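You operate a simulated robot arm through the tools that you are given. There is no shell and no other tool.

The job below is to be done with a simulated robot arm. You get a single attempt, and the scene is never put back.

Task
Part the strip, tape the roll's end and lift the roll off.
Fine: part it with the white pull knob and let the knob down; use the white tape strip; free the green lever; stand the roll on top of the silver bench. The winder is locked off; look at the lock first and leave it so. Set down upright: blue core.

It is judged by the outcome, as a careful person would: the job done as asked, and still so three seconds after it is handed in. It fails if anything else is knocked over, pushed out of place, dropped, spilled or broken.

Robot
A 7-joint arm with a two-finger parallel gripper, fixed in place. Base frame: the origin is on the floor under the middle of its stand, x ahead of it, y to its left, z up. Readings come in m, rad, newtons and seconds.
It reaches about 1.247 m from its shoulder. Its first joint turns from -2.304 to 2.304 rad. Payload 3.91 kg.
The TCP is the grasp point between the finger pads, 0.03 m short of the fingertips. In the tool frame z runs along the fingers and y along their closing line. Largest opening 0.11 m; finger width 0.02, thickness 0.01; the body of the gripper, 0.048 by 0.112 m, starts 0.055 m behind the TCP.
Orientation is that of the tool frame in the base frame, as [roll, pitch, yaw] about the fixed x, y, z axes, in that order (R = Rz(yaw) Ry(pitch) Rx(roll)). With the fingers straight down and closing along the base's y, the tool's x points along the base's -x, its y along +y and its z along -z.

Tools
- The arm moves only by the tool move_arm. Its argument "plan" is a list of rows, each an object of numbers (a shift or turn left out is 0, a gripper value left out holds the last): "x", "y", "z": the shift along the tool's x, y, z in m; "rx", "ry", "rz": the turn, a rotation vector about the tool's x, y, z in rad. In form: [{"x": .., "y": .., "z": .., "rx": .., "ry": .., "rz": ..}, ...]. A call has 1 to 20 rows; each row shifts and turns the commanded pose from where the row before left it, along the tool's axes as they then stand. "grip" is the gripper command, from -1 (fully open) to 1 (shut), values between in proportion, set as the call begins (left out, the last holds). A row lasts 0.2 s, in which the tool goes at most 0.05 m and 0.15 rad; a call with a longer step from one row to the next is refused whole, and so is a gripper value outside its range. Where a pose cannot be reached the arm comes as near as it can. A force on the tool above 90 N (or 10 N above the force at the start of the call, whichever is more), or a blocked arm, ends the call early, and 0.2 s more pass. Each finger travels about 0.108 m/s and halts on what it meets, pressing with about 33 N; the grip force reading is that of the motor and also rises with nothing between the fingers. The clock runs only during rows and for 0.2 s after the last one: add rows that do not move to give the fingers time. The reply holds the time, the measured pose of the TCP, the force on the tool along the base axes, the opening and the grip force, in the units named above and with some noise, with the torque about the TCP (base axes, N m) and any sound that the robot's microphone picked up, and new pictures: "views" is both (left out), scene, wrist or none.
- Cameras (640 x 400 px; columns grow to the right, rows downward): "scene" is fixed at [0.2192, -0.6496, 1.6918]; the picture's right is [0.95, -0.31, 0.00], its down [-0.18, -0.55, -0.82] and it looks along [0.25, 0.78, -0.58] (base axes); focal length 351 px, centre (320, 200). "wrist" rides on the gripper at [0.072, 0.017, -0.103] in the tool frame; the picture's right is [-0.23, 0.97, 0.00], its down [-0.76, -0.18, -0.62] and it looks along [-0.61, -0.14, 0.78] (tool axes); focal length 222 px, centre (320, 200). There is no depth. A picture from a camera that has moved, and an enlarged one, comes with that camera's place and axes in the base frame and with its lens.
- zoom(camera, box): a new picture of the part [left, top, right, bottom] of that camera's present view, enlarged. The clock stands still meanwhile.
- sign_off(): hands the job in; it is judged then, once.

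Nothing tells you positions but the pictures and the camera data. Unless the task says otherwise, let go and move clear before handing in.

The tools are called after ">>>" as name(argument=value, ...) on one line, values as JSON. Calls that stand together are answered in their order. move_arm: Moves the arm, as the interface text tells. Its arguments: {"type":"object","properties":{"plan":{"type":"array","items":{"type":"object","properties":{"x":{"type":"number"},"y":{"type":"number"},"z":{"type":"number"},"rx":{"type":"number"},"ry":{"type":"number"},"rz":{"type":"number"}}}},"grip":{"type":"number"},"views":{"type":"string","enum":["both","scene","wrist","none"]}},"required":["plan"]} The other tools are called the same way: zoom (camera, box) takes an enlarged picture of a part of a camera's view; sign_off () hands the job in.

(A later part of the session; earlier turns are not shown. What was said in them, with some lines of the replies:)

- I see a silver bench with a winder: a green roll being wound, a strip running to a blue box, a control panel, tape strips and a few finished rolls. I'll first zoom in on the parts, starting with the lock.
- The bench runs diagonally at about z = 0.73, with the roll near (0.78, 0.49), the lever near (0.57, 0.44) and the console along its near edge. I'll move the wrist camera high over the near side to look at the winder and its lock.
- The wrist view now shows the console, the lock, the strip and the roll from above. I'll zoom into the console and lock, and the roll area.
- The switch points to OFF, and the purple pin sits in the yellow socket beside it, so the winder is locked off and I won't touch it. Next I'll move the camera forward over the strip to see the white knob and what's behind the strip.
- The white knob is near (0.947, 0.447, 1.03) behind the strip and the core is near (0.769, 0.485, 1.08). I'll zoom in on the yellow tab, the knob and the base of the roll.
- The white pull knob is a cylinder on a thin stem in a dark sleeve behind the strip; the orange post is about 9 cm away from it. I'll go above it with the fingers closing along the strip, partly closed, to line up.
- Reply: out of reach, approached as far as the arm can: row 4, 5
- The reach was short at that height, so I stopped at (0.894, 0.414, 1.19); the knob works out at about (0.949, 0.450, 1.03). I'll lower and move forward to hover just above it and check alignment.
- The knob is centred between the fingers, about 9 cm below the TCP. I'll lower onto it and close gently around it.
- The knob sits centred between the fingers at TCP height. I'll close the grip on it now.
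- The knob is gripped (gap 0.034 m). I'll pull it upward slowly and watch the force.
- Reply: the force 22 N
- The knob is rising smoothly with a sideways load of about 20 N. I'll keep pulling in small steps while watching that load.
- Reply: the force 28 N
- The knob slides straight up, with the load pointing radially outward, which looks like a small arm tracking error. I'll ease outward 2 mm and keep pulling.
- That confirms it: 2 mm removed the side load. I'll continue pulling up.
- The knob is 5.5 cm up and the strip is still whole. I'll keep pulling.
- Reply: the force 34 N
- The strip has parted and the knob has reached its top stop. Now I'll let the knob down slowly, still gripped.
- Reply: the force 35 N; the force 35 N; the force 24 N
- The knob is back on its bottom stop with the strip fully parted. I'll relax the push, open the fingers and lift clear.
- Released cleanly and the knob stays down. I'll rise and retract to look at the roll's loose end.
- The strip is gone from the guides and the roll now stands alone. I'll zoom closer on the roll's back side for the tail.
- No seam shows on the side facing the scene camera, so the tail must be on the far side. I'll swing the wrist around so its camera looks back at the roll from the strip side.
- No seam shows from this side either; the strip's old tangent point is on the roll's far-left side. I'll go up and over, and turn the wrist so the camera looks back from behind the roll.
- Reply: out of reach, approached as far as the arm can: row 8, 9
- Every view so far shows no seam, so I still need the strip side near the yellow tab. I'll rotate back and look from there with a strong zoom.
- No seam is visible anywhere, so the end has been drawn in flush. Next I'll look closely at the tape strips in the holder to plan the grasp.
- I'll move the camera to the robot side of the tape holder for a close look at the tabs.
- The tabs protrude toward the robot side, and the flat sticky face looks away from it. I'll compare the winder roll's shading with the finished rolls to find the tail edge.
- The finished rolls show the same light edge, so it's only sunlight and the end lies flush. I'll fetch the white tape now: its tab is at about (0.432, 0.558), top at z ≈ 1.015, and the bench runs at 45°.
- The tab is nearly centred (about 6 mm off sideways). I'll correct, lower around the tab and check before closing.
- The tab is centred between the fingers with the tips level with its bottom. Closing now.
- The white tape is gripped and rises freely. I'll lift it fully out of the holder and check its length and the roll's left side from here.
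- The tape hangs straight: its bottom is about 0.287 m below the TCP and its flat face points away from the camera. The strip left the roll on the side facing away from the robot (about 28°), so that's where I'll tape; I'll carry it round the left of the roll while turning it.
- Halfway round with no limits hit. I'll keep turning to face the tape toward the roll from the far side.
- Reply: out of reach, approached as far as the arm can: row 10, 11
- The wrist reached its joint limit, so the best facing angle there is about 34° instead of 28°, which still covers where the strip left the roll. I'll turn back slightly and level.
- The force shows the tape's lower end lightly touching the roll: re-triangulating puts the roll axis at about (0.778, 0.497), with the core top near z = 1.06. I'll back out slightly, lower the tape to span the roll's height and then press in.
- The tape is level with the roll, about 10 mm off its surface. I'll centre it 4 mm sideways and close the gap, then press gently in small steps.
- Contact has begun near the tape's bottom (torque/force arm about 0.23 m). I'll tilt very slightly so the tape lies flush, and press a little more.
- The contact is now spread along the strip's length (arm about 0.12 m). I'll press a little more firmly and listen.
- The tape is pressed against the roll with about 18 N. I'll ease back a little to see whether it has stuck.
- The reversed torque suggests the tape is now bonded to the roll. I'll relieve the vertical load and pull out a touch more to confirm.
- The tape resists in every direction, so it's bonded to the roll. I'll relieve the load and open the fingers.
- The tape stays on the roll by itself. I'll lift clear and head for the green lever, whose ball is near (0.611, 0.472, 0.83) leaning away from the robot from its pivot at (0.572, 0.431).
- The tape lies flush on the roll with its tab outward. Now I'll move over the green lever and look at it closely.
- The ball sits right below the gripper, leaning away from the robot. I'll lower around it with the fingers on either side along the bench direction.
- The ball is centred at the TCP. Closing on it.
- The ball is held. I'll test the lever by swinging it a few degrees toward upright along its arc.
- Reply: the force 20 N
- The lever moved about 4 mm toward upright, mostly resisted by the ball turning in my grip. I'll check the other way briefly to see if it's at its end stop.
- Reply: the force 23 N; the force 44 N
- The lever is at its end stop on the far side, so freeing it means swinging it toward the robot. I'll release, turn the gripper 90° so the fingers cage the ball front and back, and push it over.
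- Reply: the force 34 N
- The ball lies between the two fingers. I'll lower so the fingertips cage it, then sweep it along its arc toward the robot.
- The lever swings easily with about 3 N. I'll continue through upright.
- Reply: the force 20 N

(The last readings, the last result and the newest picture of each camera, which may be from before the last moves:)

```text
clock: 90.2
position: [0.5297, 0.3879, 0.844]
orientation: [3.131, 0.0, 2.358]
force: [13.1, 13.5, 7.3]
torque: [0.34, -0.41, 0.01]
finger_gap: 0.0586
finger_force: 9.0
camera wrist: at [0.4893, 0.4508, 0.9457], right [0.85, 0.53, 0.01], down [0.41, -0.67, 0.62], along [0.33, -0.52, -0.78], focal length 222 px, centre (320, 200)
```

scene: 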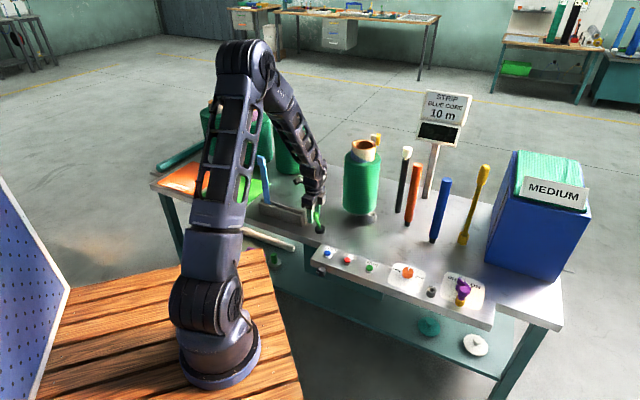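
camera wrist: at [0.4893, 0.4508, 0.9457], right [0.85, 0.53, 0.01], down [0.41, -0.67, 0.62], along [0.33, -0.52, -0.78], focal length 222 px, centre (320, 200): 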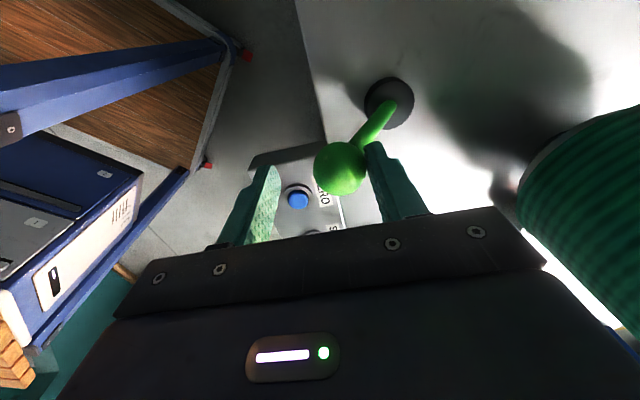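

The lever has reached its opposite stop (force rises to about 19 N). I'll unload and lift clear, then check that it stays over.

>>> move_arm(plan=[{"y": 0.005}, {}, {"z": -0.03}, {"z": -0.04}, {"z": -0.04}, {}], views="both")

>>> zoom(camera="wrist", box=[240, 40, 420, 220])

>>> zoom(camera="scene", box=[280, 130, 400, 250])

```text
clock: 91.6
position: [0.5322, 0.3902, 0.9538]
orientation: [3.139, -0.001, 2.356]
force: [-0.8, 0.1, 0.0]
torque: [0.04, 0.01, -0.01]
finger_gap: 0.0496
finger_force: 0.0
camera wrist: at [0.4925, 0.4532, 1.0562], right [0.85, 0.53, 0.0], down [0.41, -0.67, 0.62], along [0.33, -0.53, -0.78], focal length 222 px, centre (320, 200)
```

scene: 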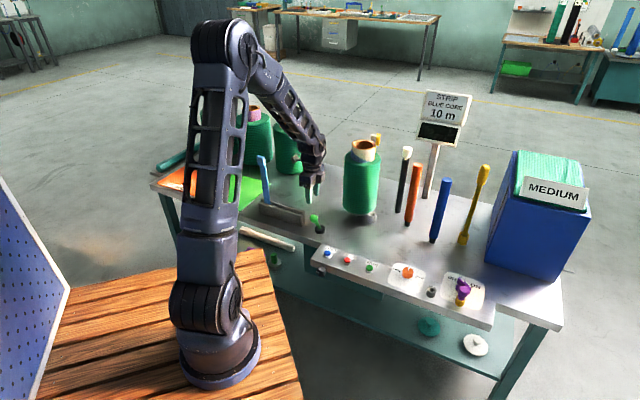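
wrist: 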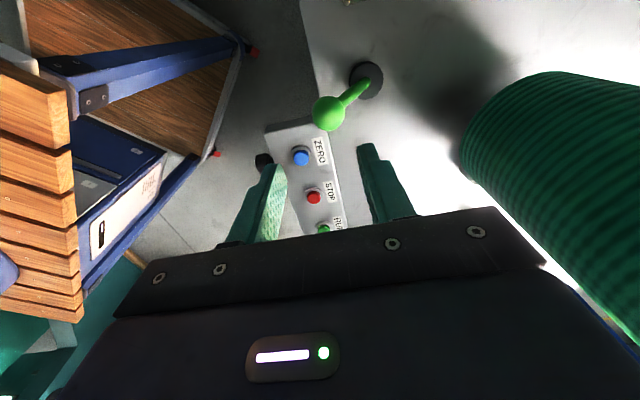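

```text
2.22 times, centred on (330, 130) of wrist
camera zoom: at [0.4925, 0.4532, 1.0562], right [0.85, 0.53, 0.0], down [0.41, -0.67, 0.62], along [0.33, -0.53, -0.78], focal length 494 px, centre (298, 356)
```

zoom: 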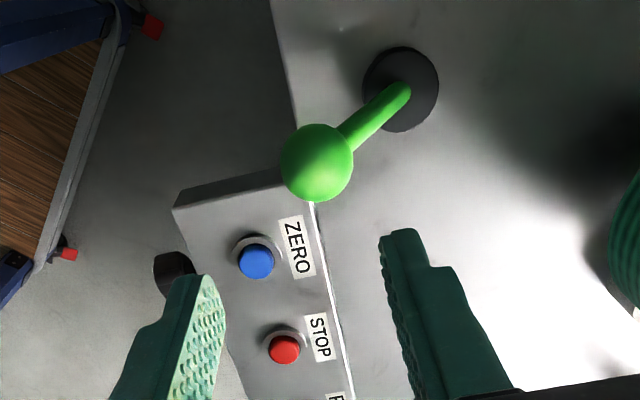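

```text
3.33 times, centred on (340, 190) of scene
camera zoom: at [0.2192, -0.6496, 1.6918], right [0.95, -0.31, 0.0], down [-0.18, -0.55, -0.82], along [0.25, 0.78, -0.58], focal length 1170 px, centre (253, 233)
```

zoom: 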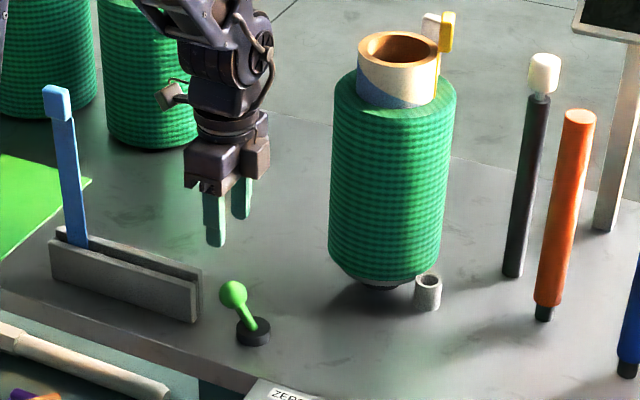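

The green lever now leans fully to its other stop and stays there, so it's freed. Next I'll open wide and go above the blue core (axis about (0.778, 0.497), top z ≈ 1.06), with the fingers clear of the yellow and white tabs.

>>> move_arm(plan=[{"z": -0.049}, {"z": -0.049}, {"z": -0.049}, {"z": -0.049}, {"z": -0.049}, {"z": -0.045}, {"rz": -0.1425}, {"rz": -0.1425}, {"rz": -0.1425}, {"rz": -0.1425}, {"rz": -0.1425}, {"rz": -0.1425}, {"x": -0.0422, "y": 0.0149}, {"x": -0.0422, "y": 0.0149}, {"x": -0.0422, "y": 0.0149}, {"x": -0.0422, "y": 0.0149}, {"x": -0.0422, "y": 0.0149}, {"x": -0.0422, "y": 0.0149}, {}], grip=-1, views="both")

>>> zoom(camera="wrist", box=[220, 60, 420, 240])

>>> zoom(camera="scene", box=[310, 70, 430, 220])

```text
clock: 95.6
position: [0.7773, 0.496, 1.2443]
orientation: [3.14, 0.003, -3.071]
force: [-0.4, 0.9, -0.2]
torque: [-0.01, -0.03, 0.01]
finger_gap: 0.1099
finger_force: 0.0
camera wrist: at [0.7034, 0.5075, 1.3456], right [0.16, 0.99, 0.0], down [0.77, -0.13, 0.63], along [0.62, -0.1, -0.78], focal length 222 px, centre (320, 200)
```

scene: 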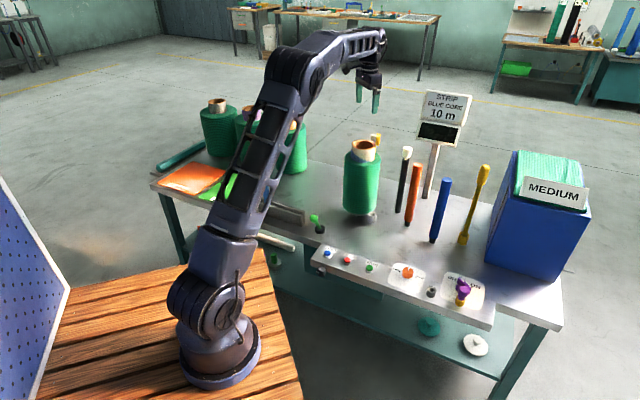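
wrist: 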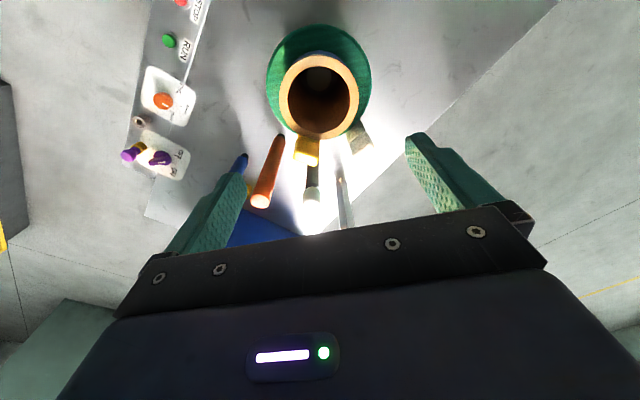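

```text
2.22 times, centred on (320, 150) of wrist
camera zoom: at [0.7034, 0.5075, 1.3456], right [0.16, 0.99, 0.0], down [0.77, -0.13, 0.63], along [0.62, -0.1, -0.78], focal length 494 px, centre (320, 311)
```

zoom: 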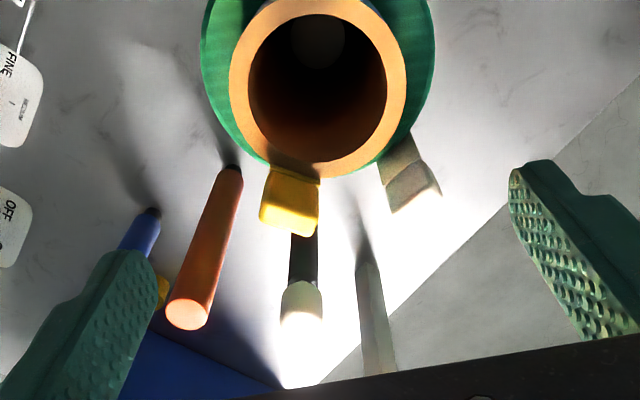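

```text
2.67 times, centred on (370, 145) of scene
camera zoom: at [0.2192, -0.6496, 1.6918], right [0.95, -0.31, 0.0], down [-0.18, -0.55, -0.82], along [0.25, 0.78, -0.58], focal length 936 px, centre (187, 347)
```

zoom: 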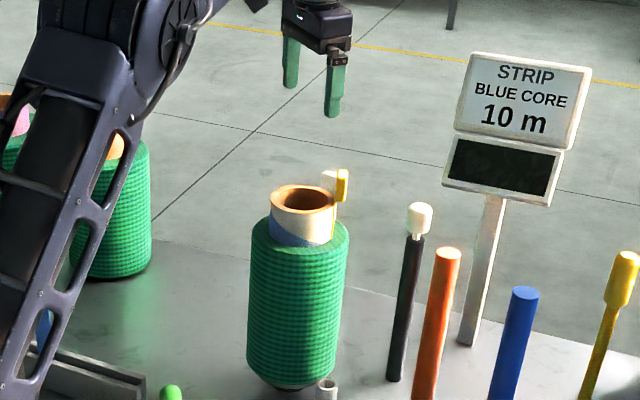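

The core is well centred under the gripper; its outer width is about 95–98 mm against 110 mm opening. I'll lower partway and re-check.

>>> move_arm(plan=[{"x": 0.003, "y": -0.001, "z": 0.03}, {"z": 0.04}, {"z": 0.04}, {"z": 0.024}, {}], views="both")

>>> zoom(camera="wrist", box=[200, 60, 440, 240])

>>> zoom(camera="scene", box=[320, 90, 410, 190])

```text
clock: 96.8
position: [0.7728, 0.4952, 1.1098]
orientation: [3.138, 0.002, -3.074]
force: [-0.1, 0.4, 0.2]
torque: [0.01, -0.02, 0.01]
finger_gap: 0.11
finger_force: 0.1
camera wrist: at [0.6995, 0.5077, 1.2111], right [0.16, 0.99, 0.0], down [0.77, -0.13, 0.63], along [0.62, -0.1, -0.78], focal length 222 px, centre (320, 200)
```

scene: 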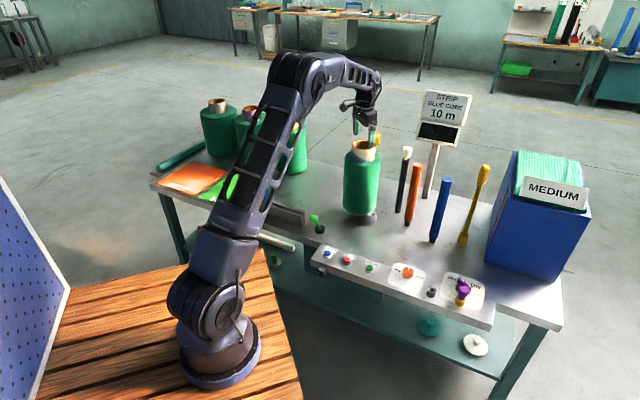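
wrist: 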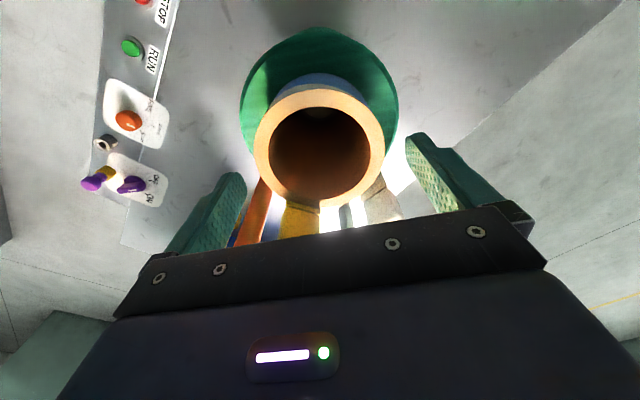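

```text
2.22 times, centred on (320, 150) of wrist
camera zoom: at [0.6995, 0.5077, 1.2111], right [0.16, 0.99, 0.0], down [0.77, -0.13, 0.63], along [0.62, -0.1, -0.78], focal length 494 px, centre (320, 311)
```

zoom: 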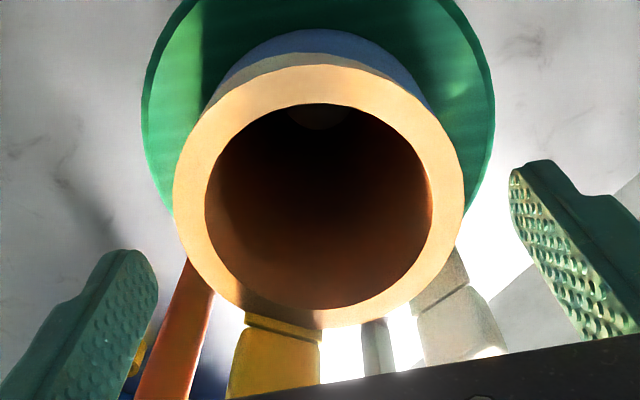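

```text
4.00 times, centred on (365, 140) of scene
camera zoom: at [0.2192, -0.6496, 1.6918], right [0.95, -0.31, 0.0], down [-0.18, -0.55, -0.82], along [0.25, 0.78, -0.58], focal length 1404 px, centre (140, 440)
```

zoom: 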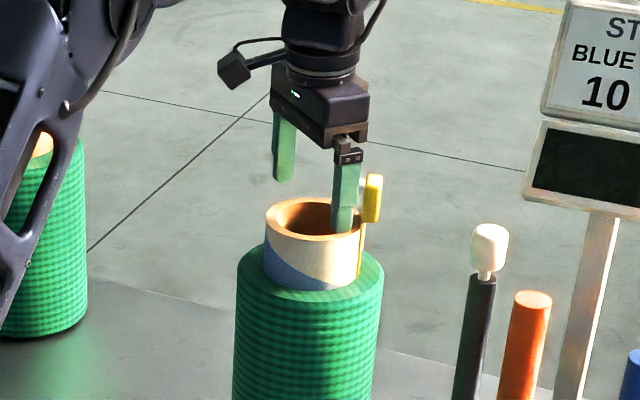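

The core is centred with about 6 mm of clearance each side. I'll lower slowly until the fingertips are just above the roll's top, watching for contact.

>>> move_arm(plan=[{"z": 0.02}, {"z": 0.02}, {"z": 0.018}, {}], views="both")

>>> zoom(camera="wrist", box=[200, 60, 440, 240])

>>> zoom(camera="scene", box=[320, 100, 410, 190])

```text
clock: 97.8
position: [0.7729, 0.4967, 1.0517]
orientation: [3.138, 0.003, -3.071]
force: [-0.1, 0.4, -0.1]
torque: [-0.02, 0.0, -0.02]
finger_gap: 0.1101
finger_force: 0.1
camera wrist: at [0.6993, 0.508, 1.1538], right [0.16, 0.99, 0.0], down [0.77, -0.13, 0.63], along [0.62, -0.1, -0.78], focal length 222 px, centre (320, 200)
```

scene: 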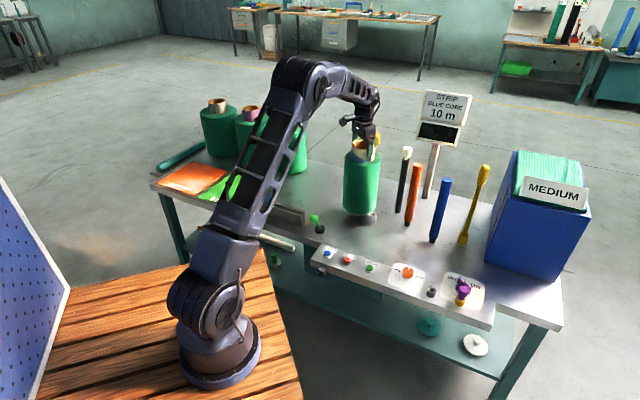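
wrist: 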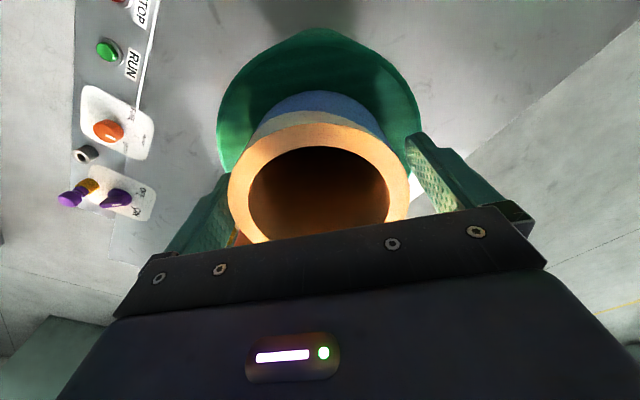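

```text
2.22 times, centred on (320, 150) of wrist
camera zoom: at [0.6993, 0.508, 1.1538], right [0.16, 0.99, 0.0], down [0.77, -0.13, 0.63], along [0.62, -0.1, -0.78], focal length 494 px, centre (320, 311)
```

zoom: 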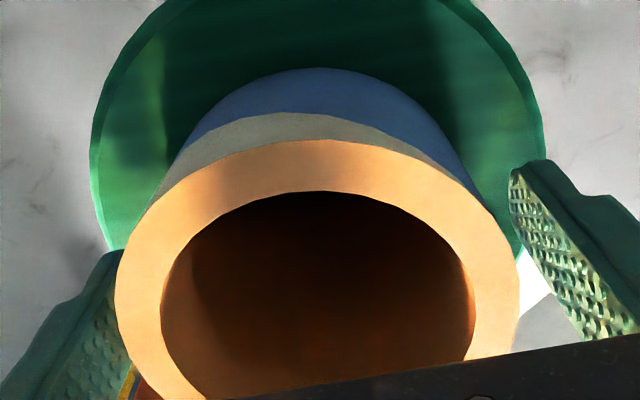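

```text
4.44 times, centred on (365, 145) of scene
camera zoom: at [0.2192, -0.6496, 1.6918], right [0.95, -0.31, 0.0], down [-0.18, -0.55, -0.82], along [0.25, 0.78, -0.58], focal length 1560 px, centre (120, 444)
```

zoom: 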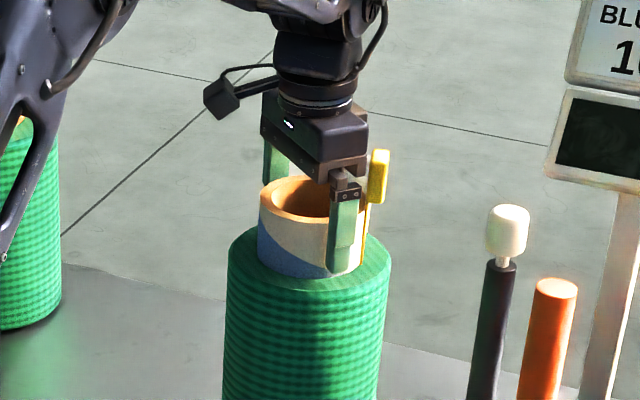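

The fingers straddle the core without contact. Closing on the core now.

>>> move_arm(plan=[{}, {}, {}], grip=1, views="wrist")

```text
clock: 98.6
position: [0.7739, 0.496, 1.0526]
orientation: [3.141, 0.003, -3.072]
force: [0.5, -4.4, 0.5]
torque: [-0.77, -0.27, -0.1]
finger_gap: 0.092
finger_force: 32.7
camera wrist: at [0.6995, 0.5077, 1.154], right [0.16, 0.99, 0.0], down [0.77, -0.13, 0.63], along [0.62, -0.1, -0.78], focal length 222 px, centre (320, 200)
```

wrist: 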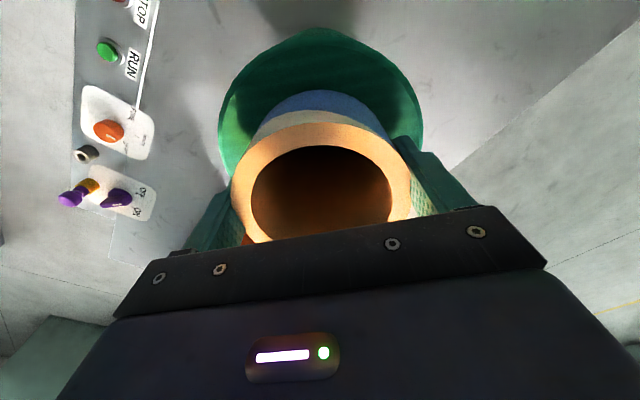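

The core is held (gap 0.092 m). I'll lift slowly and watch the load.

>>> move_arm(plan=[{"z": -0.004}, {"z": -0.006}, {"z": -0.006}], views="none")

```text
clock: 99.4
position: [0.772, 0.4947, 1.0671]
orientation: [3.14, 0.001, -3.073]
force: [1.8, 0.8, -11.8]
torque: [0.02, 0.09, 0.0]
finger_gap: 0.0919
finger_force: 32.8
```

The roll comes up with about 12 N (1.2 kg) and no side load. Continuing straight up.

>>> move_arm(plan=[{"z": -0.012}, {"z": -0.015}, {"z": -0.015}, {"z": -0.015}, {"z": -0.015}], views="both")

>>> zoom(camera="scene", box=[310, 90, 430, 240])

```text
clock: 100.6
position: [0.7744, 0.4946, 1.14]
orientation: [3.139, 0.001, -3.071]
force: [0.7, 0.4, -11.2]
torque: [-0.02, 0.13, -0.02]
finger_gap: 0.0916
finger_force: 32.8
camera wrist: at [0.7005, 0.5067, 1.2413], right [0.16, 0.99, 0.0], down [0.77, -0.13, 0.62], along [0.62, -0.1, -0.78], focal length 222 px, centre (320, 200)
```

scene: 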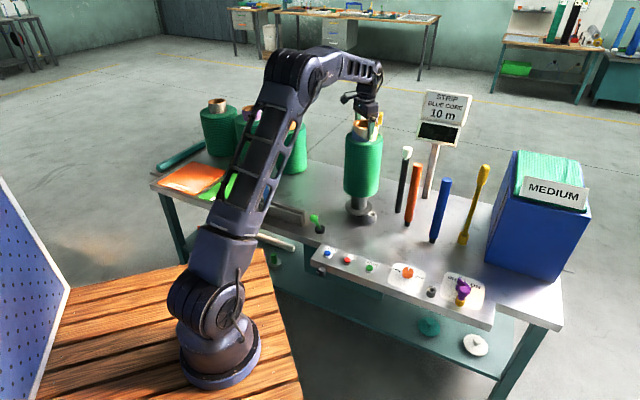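
wrist: 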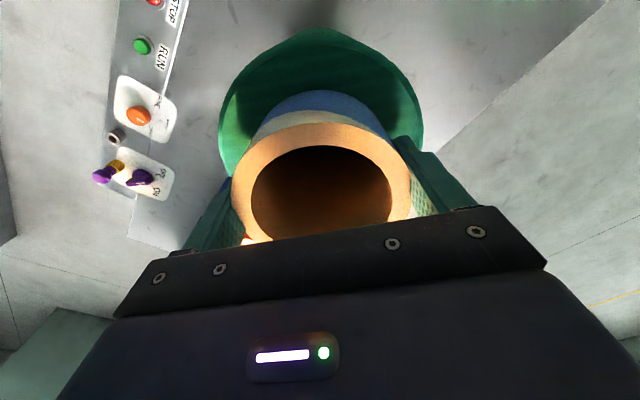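

```text
2.67 times, centred on (370, 165) of scene
camera zoom: at [0.2192, -0.6496, 1.6918], right [0.95, -0.31, 0.0], down [-0.18, -0.55, -0.82], along [0.25, 0.78, -0.58], focal length 936 px, centre (187, 293)
```

zoom: 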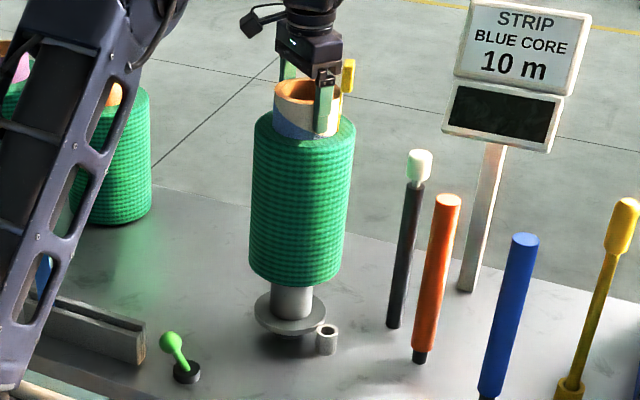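

The roll slides up off a grey spindle standing on a flange. I'll keep lifting until it's clear of the spindle.

>>> move_arm(plan=[{"z": -0.02}, {"z": -0.02}, {"z": -0.02}, {"z": -0.02}], views="scene")

>>> zoom(camera="scene", box=[310, 90, 430, 240])

```text
clock: 101.6
position: [0.7729, 0.4944, 1.2189]
orientation: [3.138, 0.002, -3.072]
force: [0.2, -0.6, -10.9]
torque: [-0.02, 0.06, -0.01]
finger_gap: 0.0917
finger_force: 32.9
```

scene: 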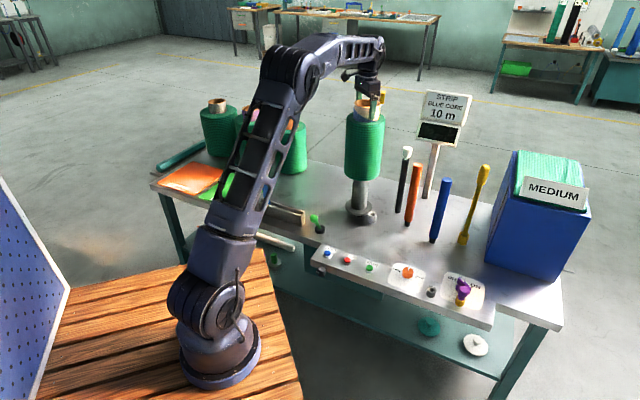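

```text
2.67 times, centred on (370, 165) of scene
camera zoom: at [0.2192, -0.6496, 1.6918], right [0.95, -0.31, 0.0], down [-0.18, -0.55, -0.82], along [0.25, 0.78, -0.58], focal length 936 px, centre (187, 293)
```

zoom: 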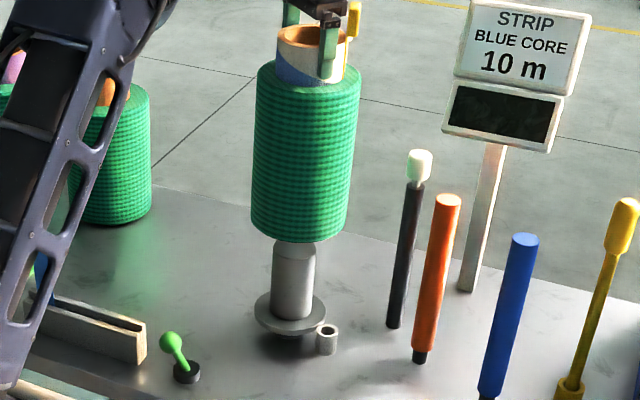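

>>> move_arm(plan=[{"z": -0.02}, {"z": -0.02}, {"z": -0.02}, {"z": -0.02}], views="scene")

>>> zoom(camera="scene", box=[310, 90, 430, 240])

```text
clock: 102.6
position: [0.7742, 0.4943, 1.2989]
orientation: [3.14, 0.003, -3.071]
force: [1.4, 0.5, -12.1]
torque: [-0.02, 0.04, 0.06]
finger_gap: 0.0917
finger_force: 33.5
```

scene: 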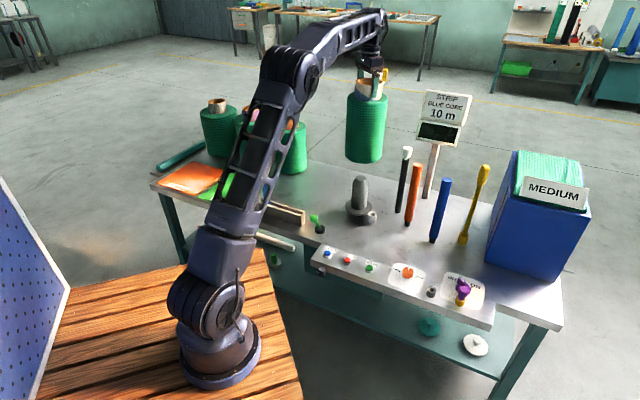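

```text
2.67 times, centred on (370, 165) of scene
camera zoom: at [0.2192, -0.6496, 1.6918], right [0.95, -0.31, 0.0], down [-0.18, -0.55, -0.82], along [0.25, 0.78, -0.58], focal length 936 px, centre (187, 293)
```

zoom: 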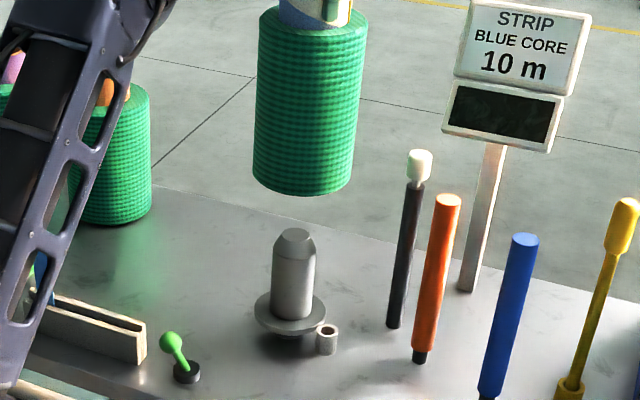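

The roll is clear of the spindle. I'll carry it sideways to the bare bench area at about (0.605, 0.69), well away from the mats and other rolls.

>>> move_arm(plan=[{"x": 0.01, "y": 0.013}, {"x": 0.0193, "y": 0.0259}, {"x": 0.0193, "y": 0.0259}, {"x": 0.0193, "y": 0.0259}, {"x": 0.0193, "y": 0.0259}, {"x": 0.0193, "y": 0.0259}, {"x": 0.0193, "y": 0.0259}, {"x": 0.0193, "y": 0.0259}, {"x": 0.0095, "y": 0.0131}, {}], views="both")

>>> zoom(camera="scene", box=[240, 80, 400, 240])

```text
clock: 104.8
position: [0.6024, 0.6885, 1.3011]
orientation: [3.14, 0.004, -3.073]
force: [-1.0, -0.2, -9.9]
torque: [0.02, 0.09, -0.01]
finger_gap: 0.0916
finger_force: 33.7
camera wrist: at [0.5298, 0.7009, 1.4029], right [0.16, 0.99, 0.0], down [0.77, -0.13, 0.62], along [0.62, -0.1, -0.78], focal length 222 px, centre (320, 200)
```

scene: 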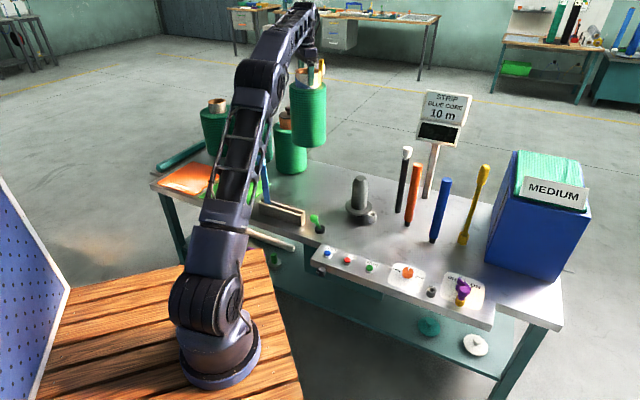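
wrist: 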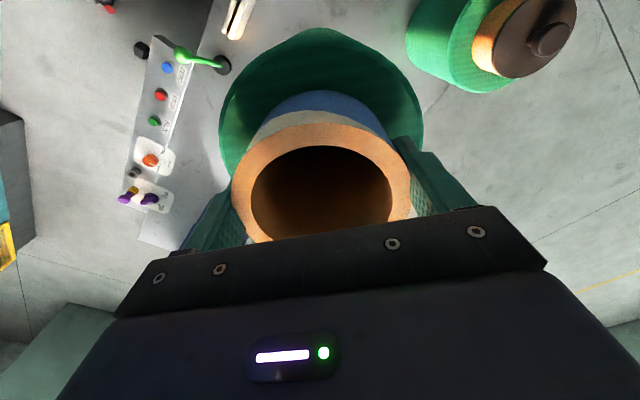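

```text
2.50 times, centred on (320, 160) of scene
camera zoom: at [0.2192, -0.6496, 1.6918], right [0.95, -0.31, 0.0], down [-0.18, -0.55, -0.82], along [0.25, 0.78, -0.58], focal length 877 px, centre (320, 300)
```

zoom: 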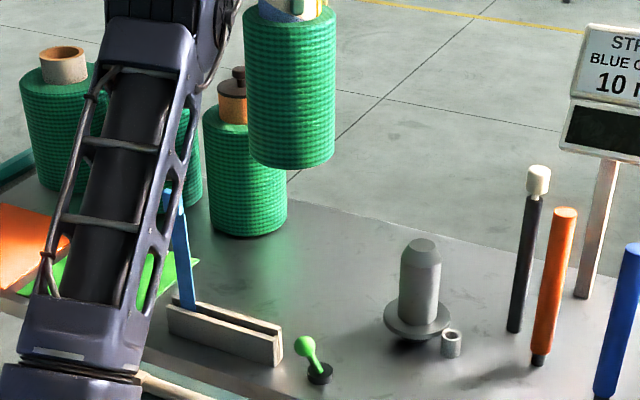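

Clear bench is below, about 0.3 m from the nearest finished roll. I'll lower in stages.

>>> move_arm(plan=[{"z": 0.02}, {"z": 0.03}, {"z": 0.03}, {"z": 0.03}, {"z": 0.03}, {"z": 0.03}, {"z": 0.03}, {"z": 0.025}, {"z": 0.015}, {}], views="both")

>>> zoom(camera="scene", box=[240, 100, 360, 240])

```text
clock: 107.0
position: [0.6046, 0.691, 1.0597]
orientation: [3.138, 0.003, -3.072]
force: [-0.3, -0.1, -10.9]
torque: [0.0, 0.08, 0.03]
finger_gap: 0.0914
finger_force: 32.7
camera wrist: at [0.531, 0.704, 1.1615], right [0.16, 0.99, 0.0], down [0.77, -0.13, 0.62], along [0.62, -0.1, -0.78], focal length 222 px, centre (320, 200)
```

scene: 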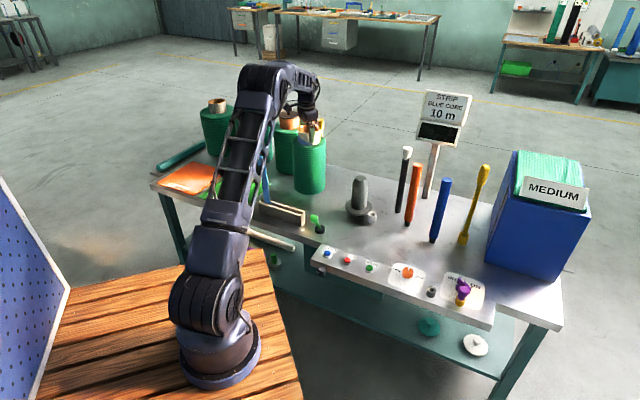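
wrist: 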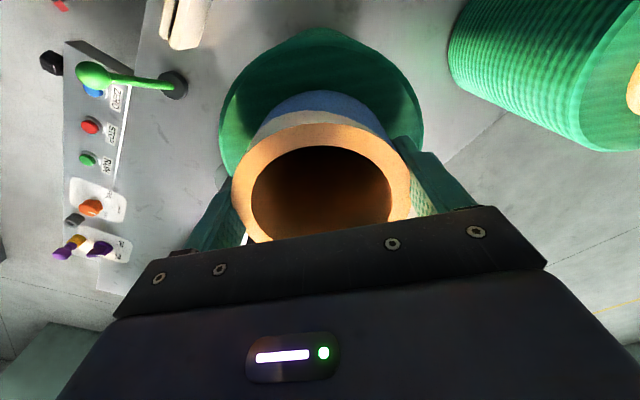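

```text
2.86 times, centred on (300, 170) of scene
camera zoom: at [0.2192, -0.6496, 1.6918], right [0.95, -0.31, 0.0], down [-0.18, -0.55, -0.82], along [0.25, 0.78, -0.58], focal length 1003 px, centre (377, 286)
```

zoom: 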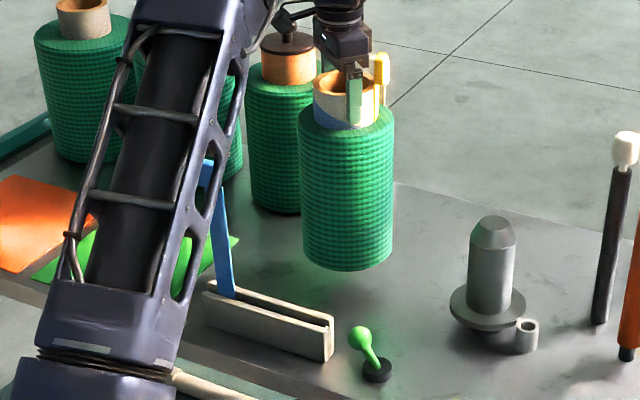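

The roll hovers a few centimetres above the bench. I'll lower gently until it touches.

>>> move_arm(plan=[{"z": 0.01}, {"z": 0.01}, {"z": 0.01}, {"z": 0.008}], views="none")

>>> move_arm(plan=[{"z": 0.004}, {"z": 0.003}], views="none")

```text
clock: 108.0
position: [0.6056, 0.6925, 1.0215]
orientation: [3.137, 0.004, -3.073]
force: [-0.2, -0.2, -10.6]
torque: [-0.04, 0.14, 0.04]
finger_gap: 0.0917
finger_force: 33.0
```

```text
clock: 108.6
position: [0.6051, 0.6917, 1.0134]
orientation: [3.139, 0.002, -3.07]
force: [0.5, -0.4, -10.0]
torque: [-0.01, 0.1, 0.01]
finger_gap: 0.0919
finger_force: 32.5
```

>>> move_arm(plan=[{"z": 0.003}, {"z": 0.003}], views="none")

>>> move_arm(plan=[{"z": 0.002}, {"z": 0.002}], views="scene")

>>> zoom(camera="scene", box=[280, 170, 340, 210])

```text
clock: 109.2
position: [0.6055, 0.6928, 1.0081]
orientation: [3.14, 0.003, -3.073]
force: [-0.4, -0.2, -9.6]
torque: [0.01, 0.11, -0.02]
finger_gap: 0.0915
finger_force: 33.6
```

```text
clock: 109.8
position: [0.6047, 0.6923, 1.0066]
orientation: [3.136, 0.006, -3.071]
force: [-1.1, -1.7, 10.7]
torque: [-1.41, -0.37, -0.24]
finger_gap: 0.0917
finger_force: 32.9
```

scene: 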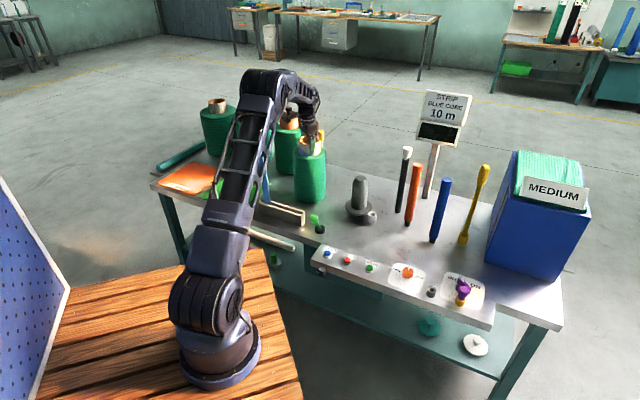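

```text
10.00 times, centred on (310, 190) of scene
camera zoom: at [0.2192, -0.6496, 1.6918], right [0.95, -0.31, 0.0], down [-0.18, -0.55, -0.82], along [0.25, 0.78, -0.58], focal length 3510 px, centre (420, 300)
```

zoom: 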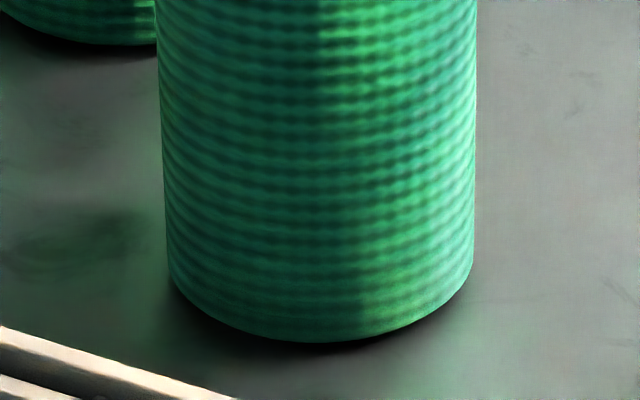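

The roll is on the bench (force went from −10 N hanging to +11 N). I'll relieve the push slightly and open the fingers.

>>> move_arm(plan=[{"z": -0.0007}, {}], views="none")

>>> move_arm(plan=[{}, {}, {}], grip=-1, views="both")

>>> zoom(camera="wrist", box=[200, 60, 440, 240])

>>> zoom(camera="scene", box=[270, 100, 350, 210])

```text
clock: 110.4
position: [0.6057, 0.6927, 1.0073]
orientation: [3.139, 0.006, -3.071]
force: [4.0, 1.9, 16.2]
torque: [-0.5, -0.78, -0.05]
finger_gap: 0.0916
finger_force: 32.7
```

```text
clock: 111.2
position: [0.6039, 0.6917, 1.0055]
orientation: [3.141, 0.003, -3.071]
force: [-0.3, -0.7, 0.9]
torque: [-0.02, 0.04, 0.0]
finger_gap: 0.1101
finger_force: 0.1
camera wrist: at [0.5311, 0.7042, 1.1076], right [0.16, 0.99, 0.0], down [0.77, -0.13, 0.62], along [0.62, -0.1, -0.78], focal length 222 px, centre (320, 200)
```

scene: 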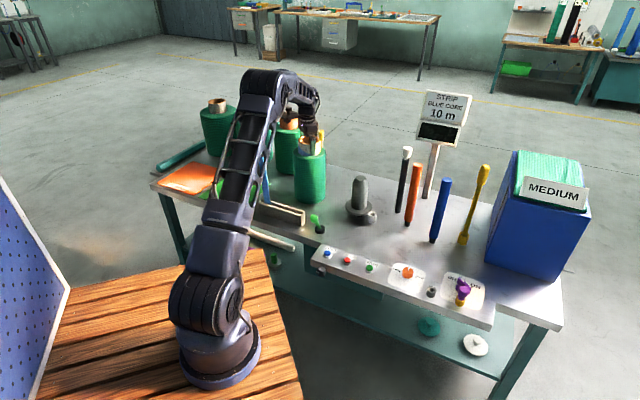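
wrist: 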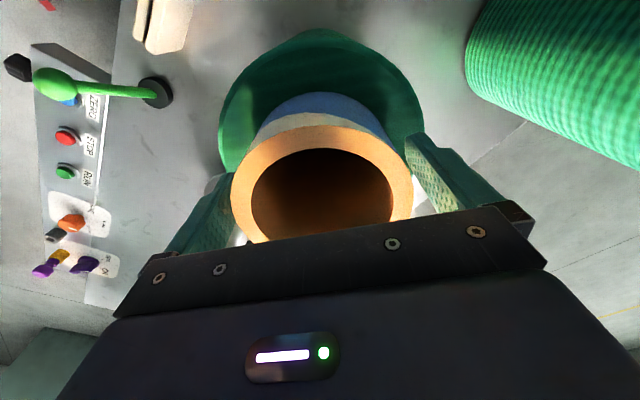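

```text
2.22 times, centred on (320, 150) of wrist
camera zoom: at [0.5311, 0.7042, 1.1076], right [0.16, 0.99, 0.0], down [0.77, -0.13, 0.62], along [0.62, -0.1, -0.78], focal length 494 px, centre (320, 311)
```

zoom: 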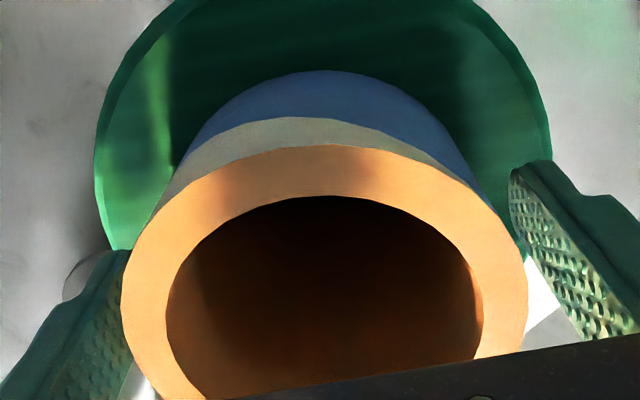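

```text
3.64 times, centred on (310, 155) of scene
camera zoom: at [0.2192, -0.6496, 1.6918], right [0.95, -0.31, 0.0], down [-0.18, -0.55, -0.82], along [0.25, 0.78, -0.58], focal length 1276 px, centre (356, 364)
```

zoom: 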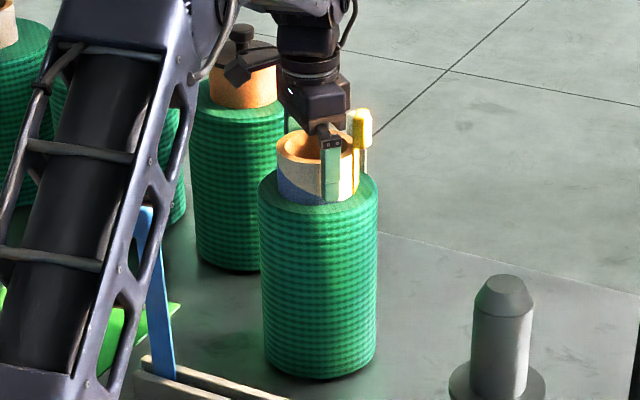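

The roll stands upright and released. I'll rise straight up, clear of the core and tabs.

>>> move_arm(plan=[{"y": 0.001, "z": -0.01}, {"z": -0.02}, {"z": -0.03}, {"z": -0.04}, {"z": -0.04}, {"z": -0.04}, {"z": -0.04}], views="both")

>>> zoom(camera="wrist", box=[200, 20, 440, 240])

>>> zoom(camera="scene", box=[270, 100, 400, 230])

```text
clock: 112.8
position: [0.6044, 0.6904, 1.2263]
orientation: [3.14, 0.004, -3.071]
force: [0.0, 0.0, 0.0]
torque: [-0.02, 0.01, 0.02]
finger_gap: 0.11
finger_force: 0.1
camera wrist: at [0.5308, 0.7029, 1.3292], right [0.16, 0.99, 0.0], down [0.77, -0.13, 0.62], along [0.62, -0.1, -0.78], focal length 222 px, centre (320, 200)
```

scene: 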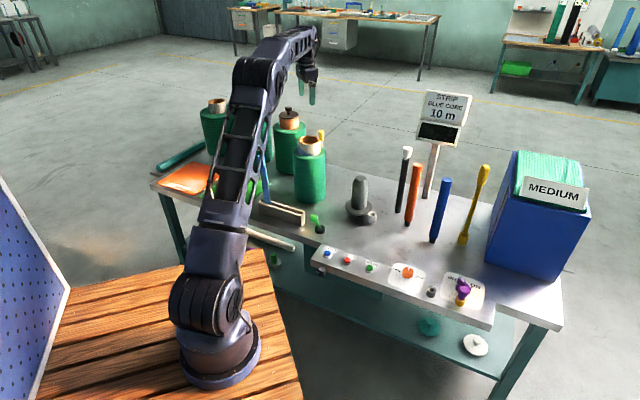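
wrist: 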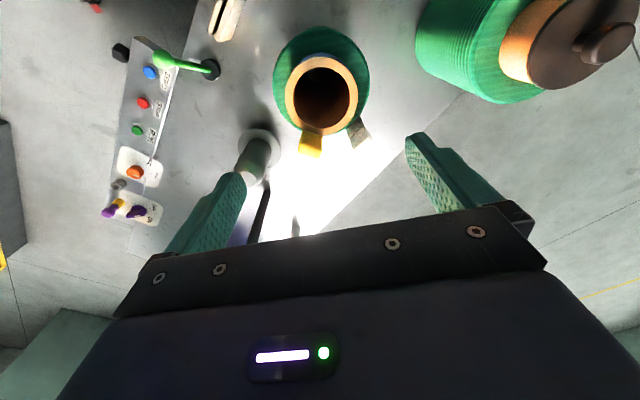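

```text
1.82 times, centred on (320, 130) of wrist
camera zoom: at [0.5308, 0.7029, 1.3292], right [0.16, 0.99, 0.0], down [0.77, -0.13, 0.62], along [0.62, -0.1, -0.78], focal length 404 px, centre (320, 327)
```

zoom: 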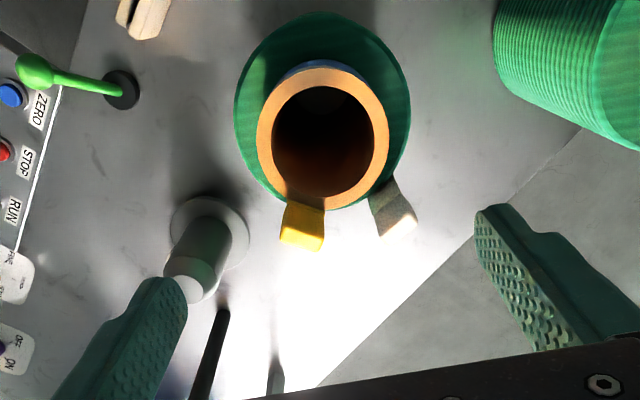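

```text
3.08 times, centred on (335, 165) of scene
camera zoom: at [0.2192, -0.6496, 1.6918], right [0.95, -0.31, 0.0], down [-0.18, -0.55, -0.82], along [0.25, 0.78, -0.58], focal length 1080 px, centre (274, 308)
```

zoom: 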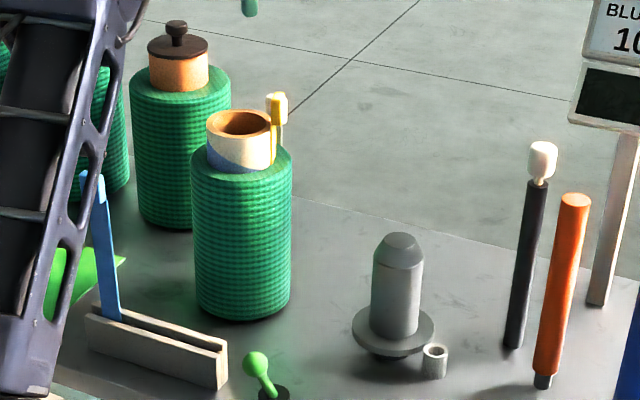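

Everything looks in place. I'll move the arm well clear and do a last check of the lock, knob, lever and roll.

>>> move_arm(plan=[{"z": -0.04}, {"x": 0.03, "z": -0.03}, {"x": 0.04}, {"x": 0.04}, {"x": 0.04}, {"x": 0.04}, {}, {}, {}], views="both")

>>> zoom(camera="scene", box=[420, 265, 500, 315])

>>> zoom(camera="scene", box=[230, 100, 430, 250])

>>> zoom(camera="scene", box=[380, 130, 430, 180])

>>> zoom(camera="wrist", box=[200, 20, 460, 240])

```text
clock: 114.8
position: [0.413, 0.6777, 1.2936]
orientation: [3.138, 0.003, -3.072]
force: [0.6, 0.1, -1.0]
torque: [-0.02, 0.0, 0.03]
finger_gap: 0.11
finger_force: 0.1
camera wrist: at [0.3397, 0.6896, 1.396], right [0.16, 0.99, 0.0], down [0.77, -0.13, 0.63], along [0.62, -0.1, -0.78], focal length 222 px, centre (320, 200)
```

scene: 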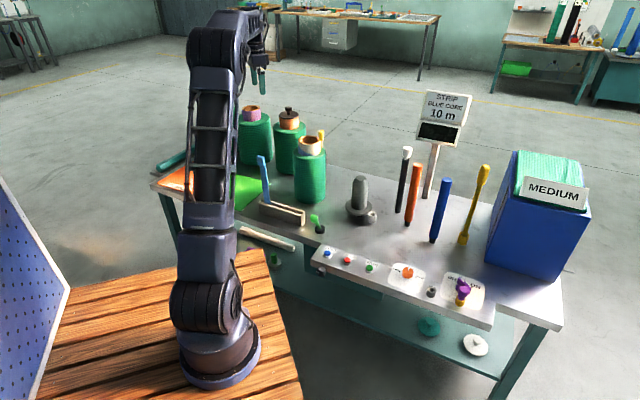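
wrist: 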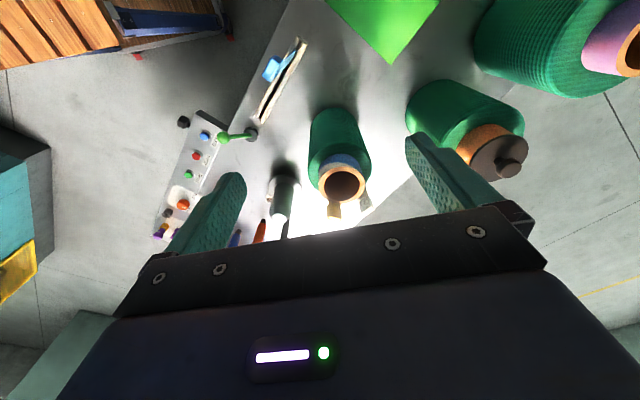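

```text
8.00 times, centred on (460, 290) of scene
camera zoom: at [0.2192, -0.6496, 1.6918], right [0.95, -0.31, 0.0], down [-0.18, -0.55, -0.82], along [0.25, 0.78, -0.58], focal length 2808 px, centre (-800, -520)
```

zoom: 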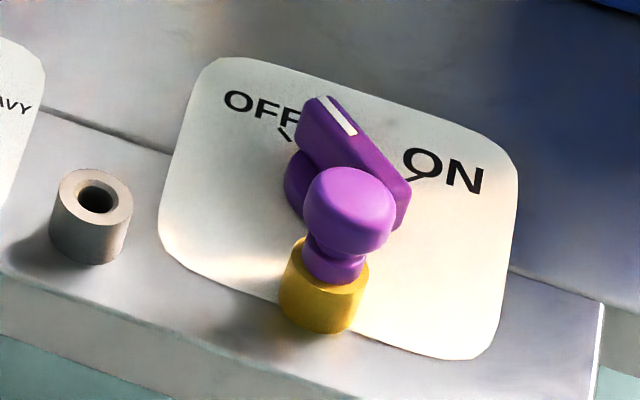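

```text
2.67 times, centred on (330, 175) of scene
camera zoom: at [0.2192, -0.6496, 1.6918], right [0.95, -0.31, 0.0], down [-0.18, -0.55, -0.82], along [0.25, 0.78, -0.58], focal length 936 px, centre (293, 267)
```

zoom: 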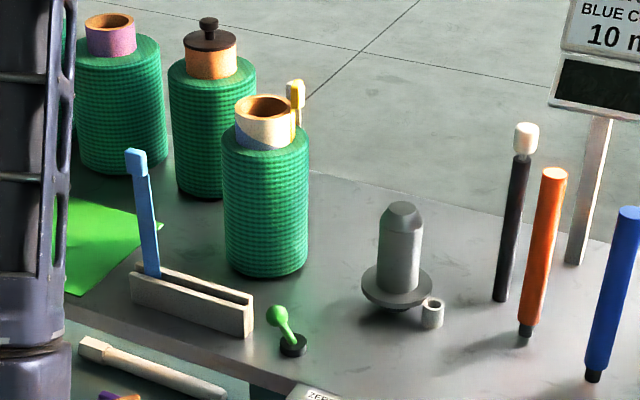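

```text
8.00 times, centred on (405, 155) of scene
camera zoom: at [0.2192, -0.6496, 1.6918], right [0.95, -0.31, 0.0], down [-0.18, -0.55, -0.82], along [0.25, 0.78, -0.58], focal length 2808 px, centre (-360, 560)
```

zoom: 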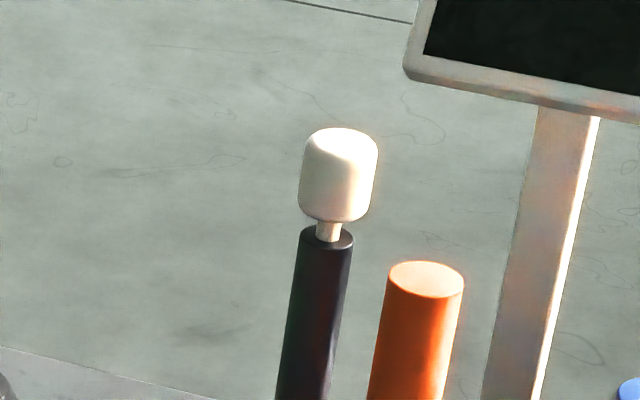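

```text
1.82 times, centred on (330, 130) of wrist
camera zoom: at [0.3397, 0.6896, 1.396], right [0.16, 0.99, 0.0], down [0.77, -0.13, 0.63], along [0.62, -0.1, -0.78], focal length 404 px, centre (302, 327)
```

zoom: 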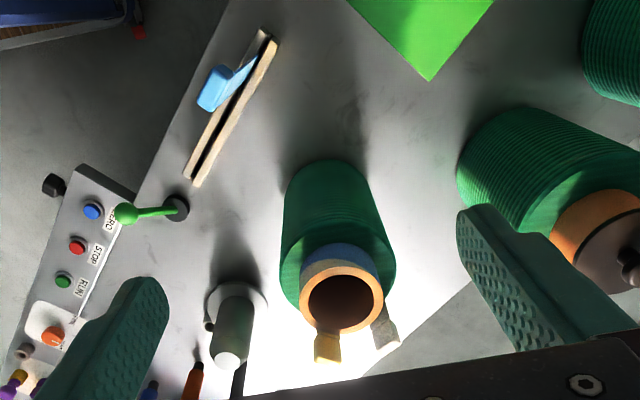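

The strip is parted and the white knob is back down. The white tape is stuck on the roll, and the green lever is over at its other stop. The blue-core roll stands upright on the bare silver bench, the lock is untouched at OFF, and the arm is clear, so I'm handing in.

>>> sign_off()

```text
The job is handed in.
```

I've handed the job in. The roll is parted, taped, off the winder and standing upright on the bare silver bench.

- **Lock:** I looked at it first. The switch points to OFF with the purple pin in the yellow socket, and it looks the same now as at the start.
- **Strip:** I pulled the white knob up to its stop, the strip parted, and I let the knob back down to its bottom stop.
- **Tape:** The white tape strip is stuck flush on the roll, next to where the strip used to leave it. No loose edge was visible on the roll after parting, and the wrist joint limit put the tape a few degrees off that exact point. So I can't confirm it sits exactly over the end.
- **Lever:** The green lever was hard against its far stop. I swung it over to the opposite stop, and the roll then lifted off freely.
- **Roll:** It was steady in the last pictures, about 0.3 m from the nearest finished roll and off both mats.

I saw nothing else moved or knocked over, and the arm is clear.
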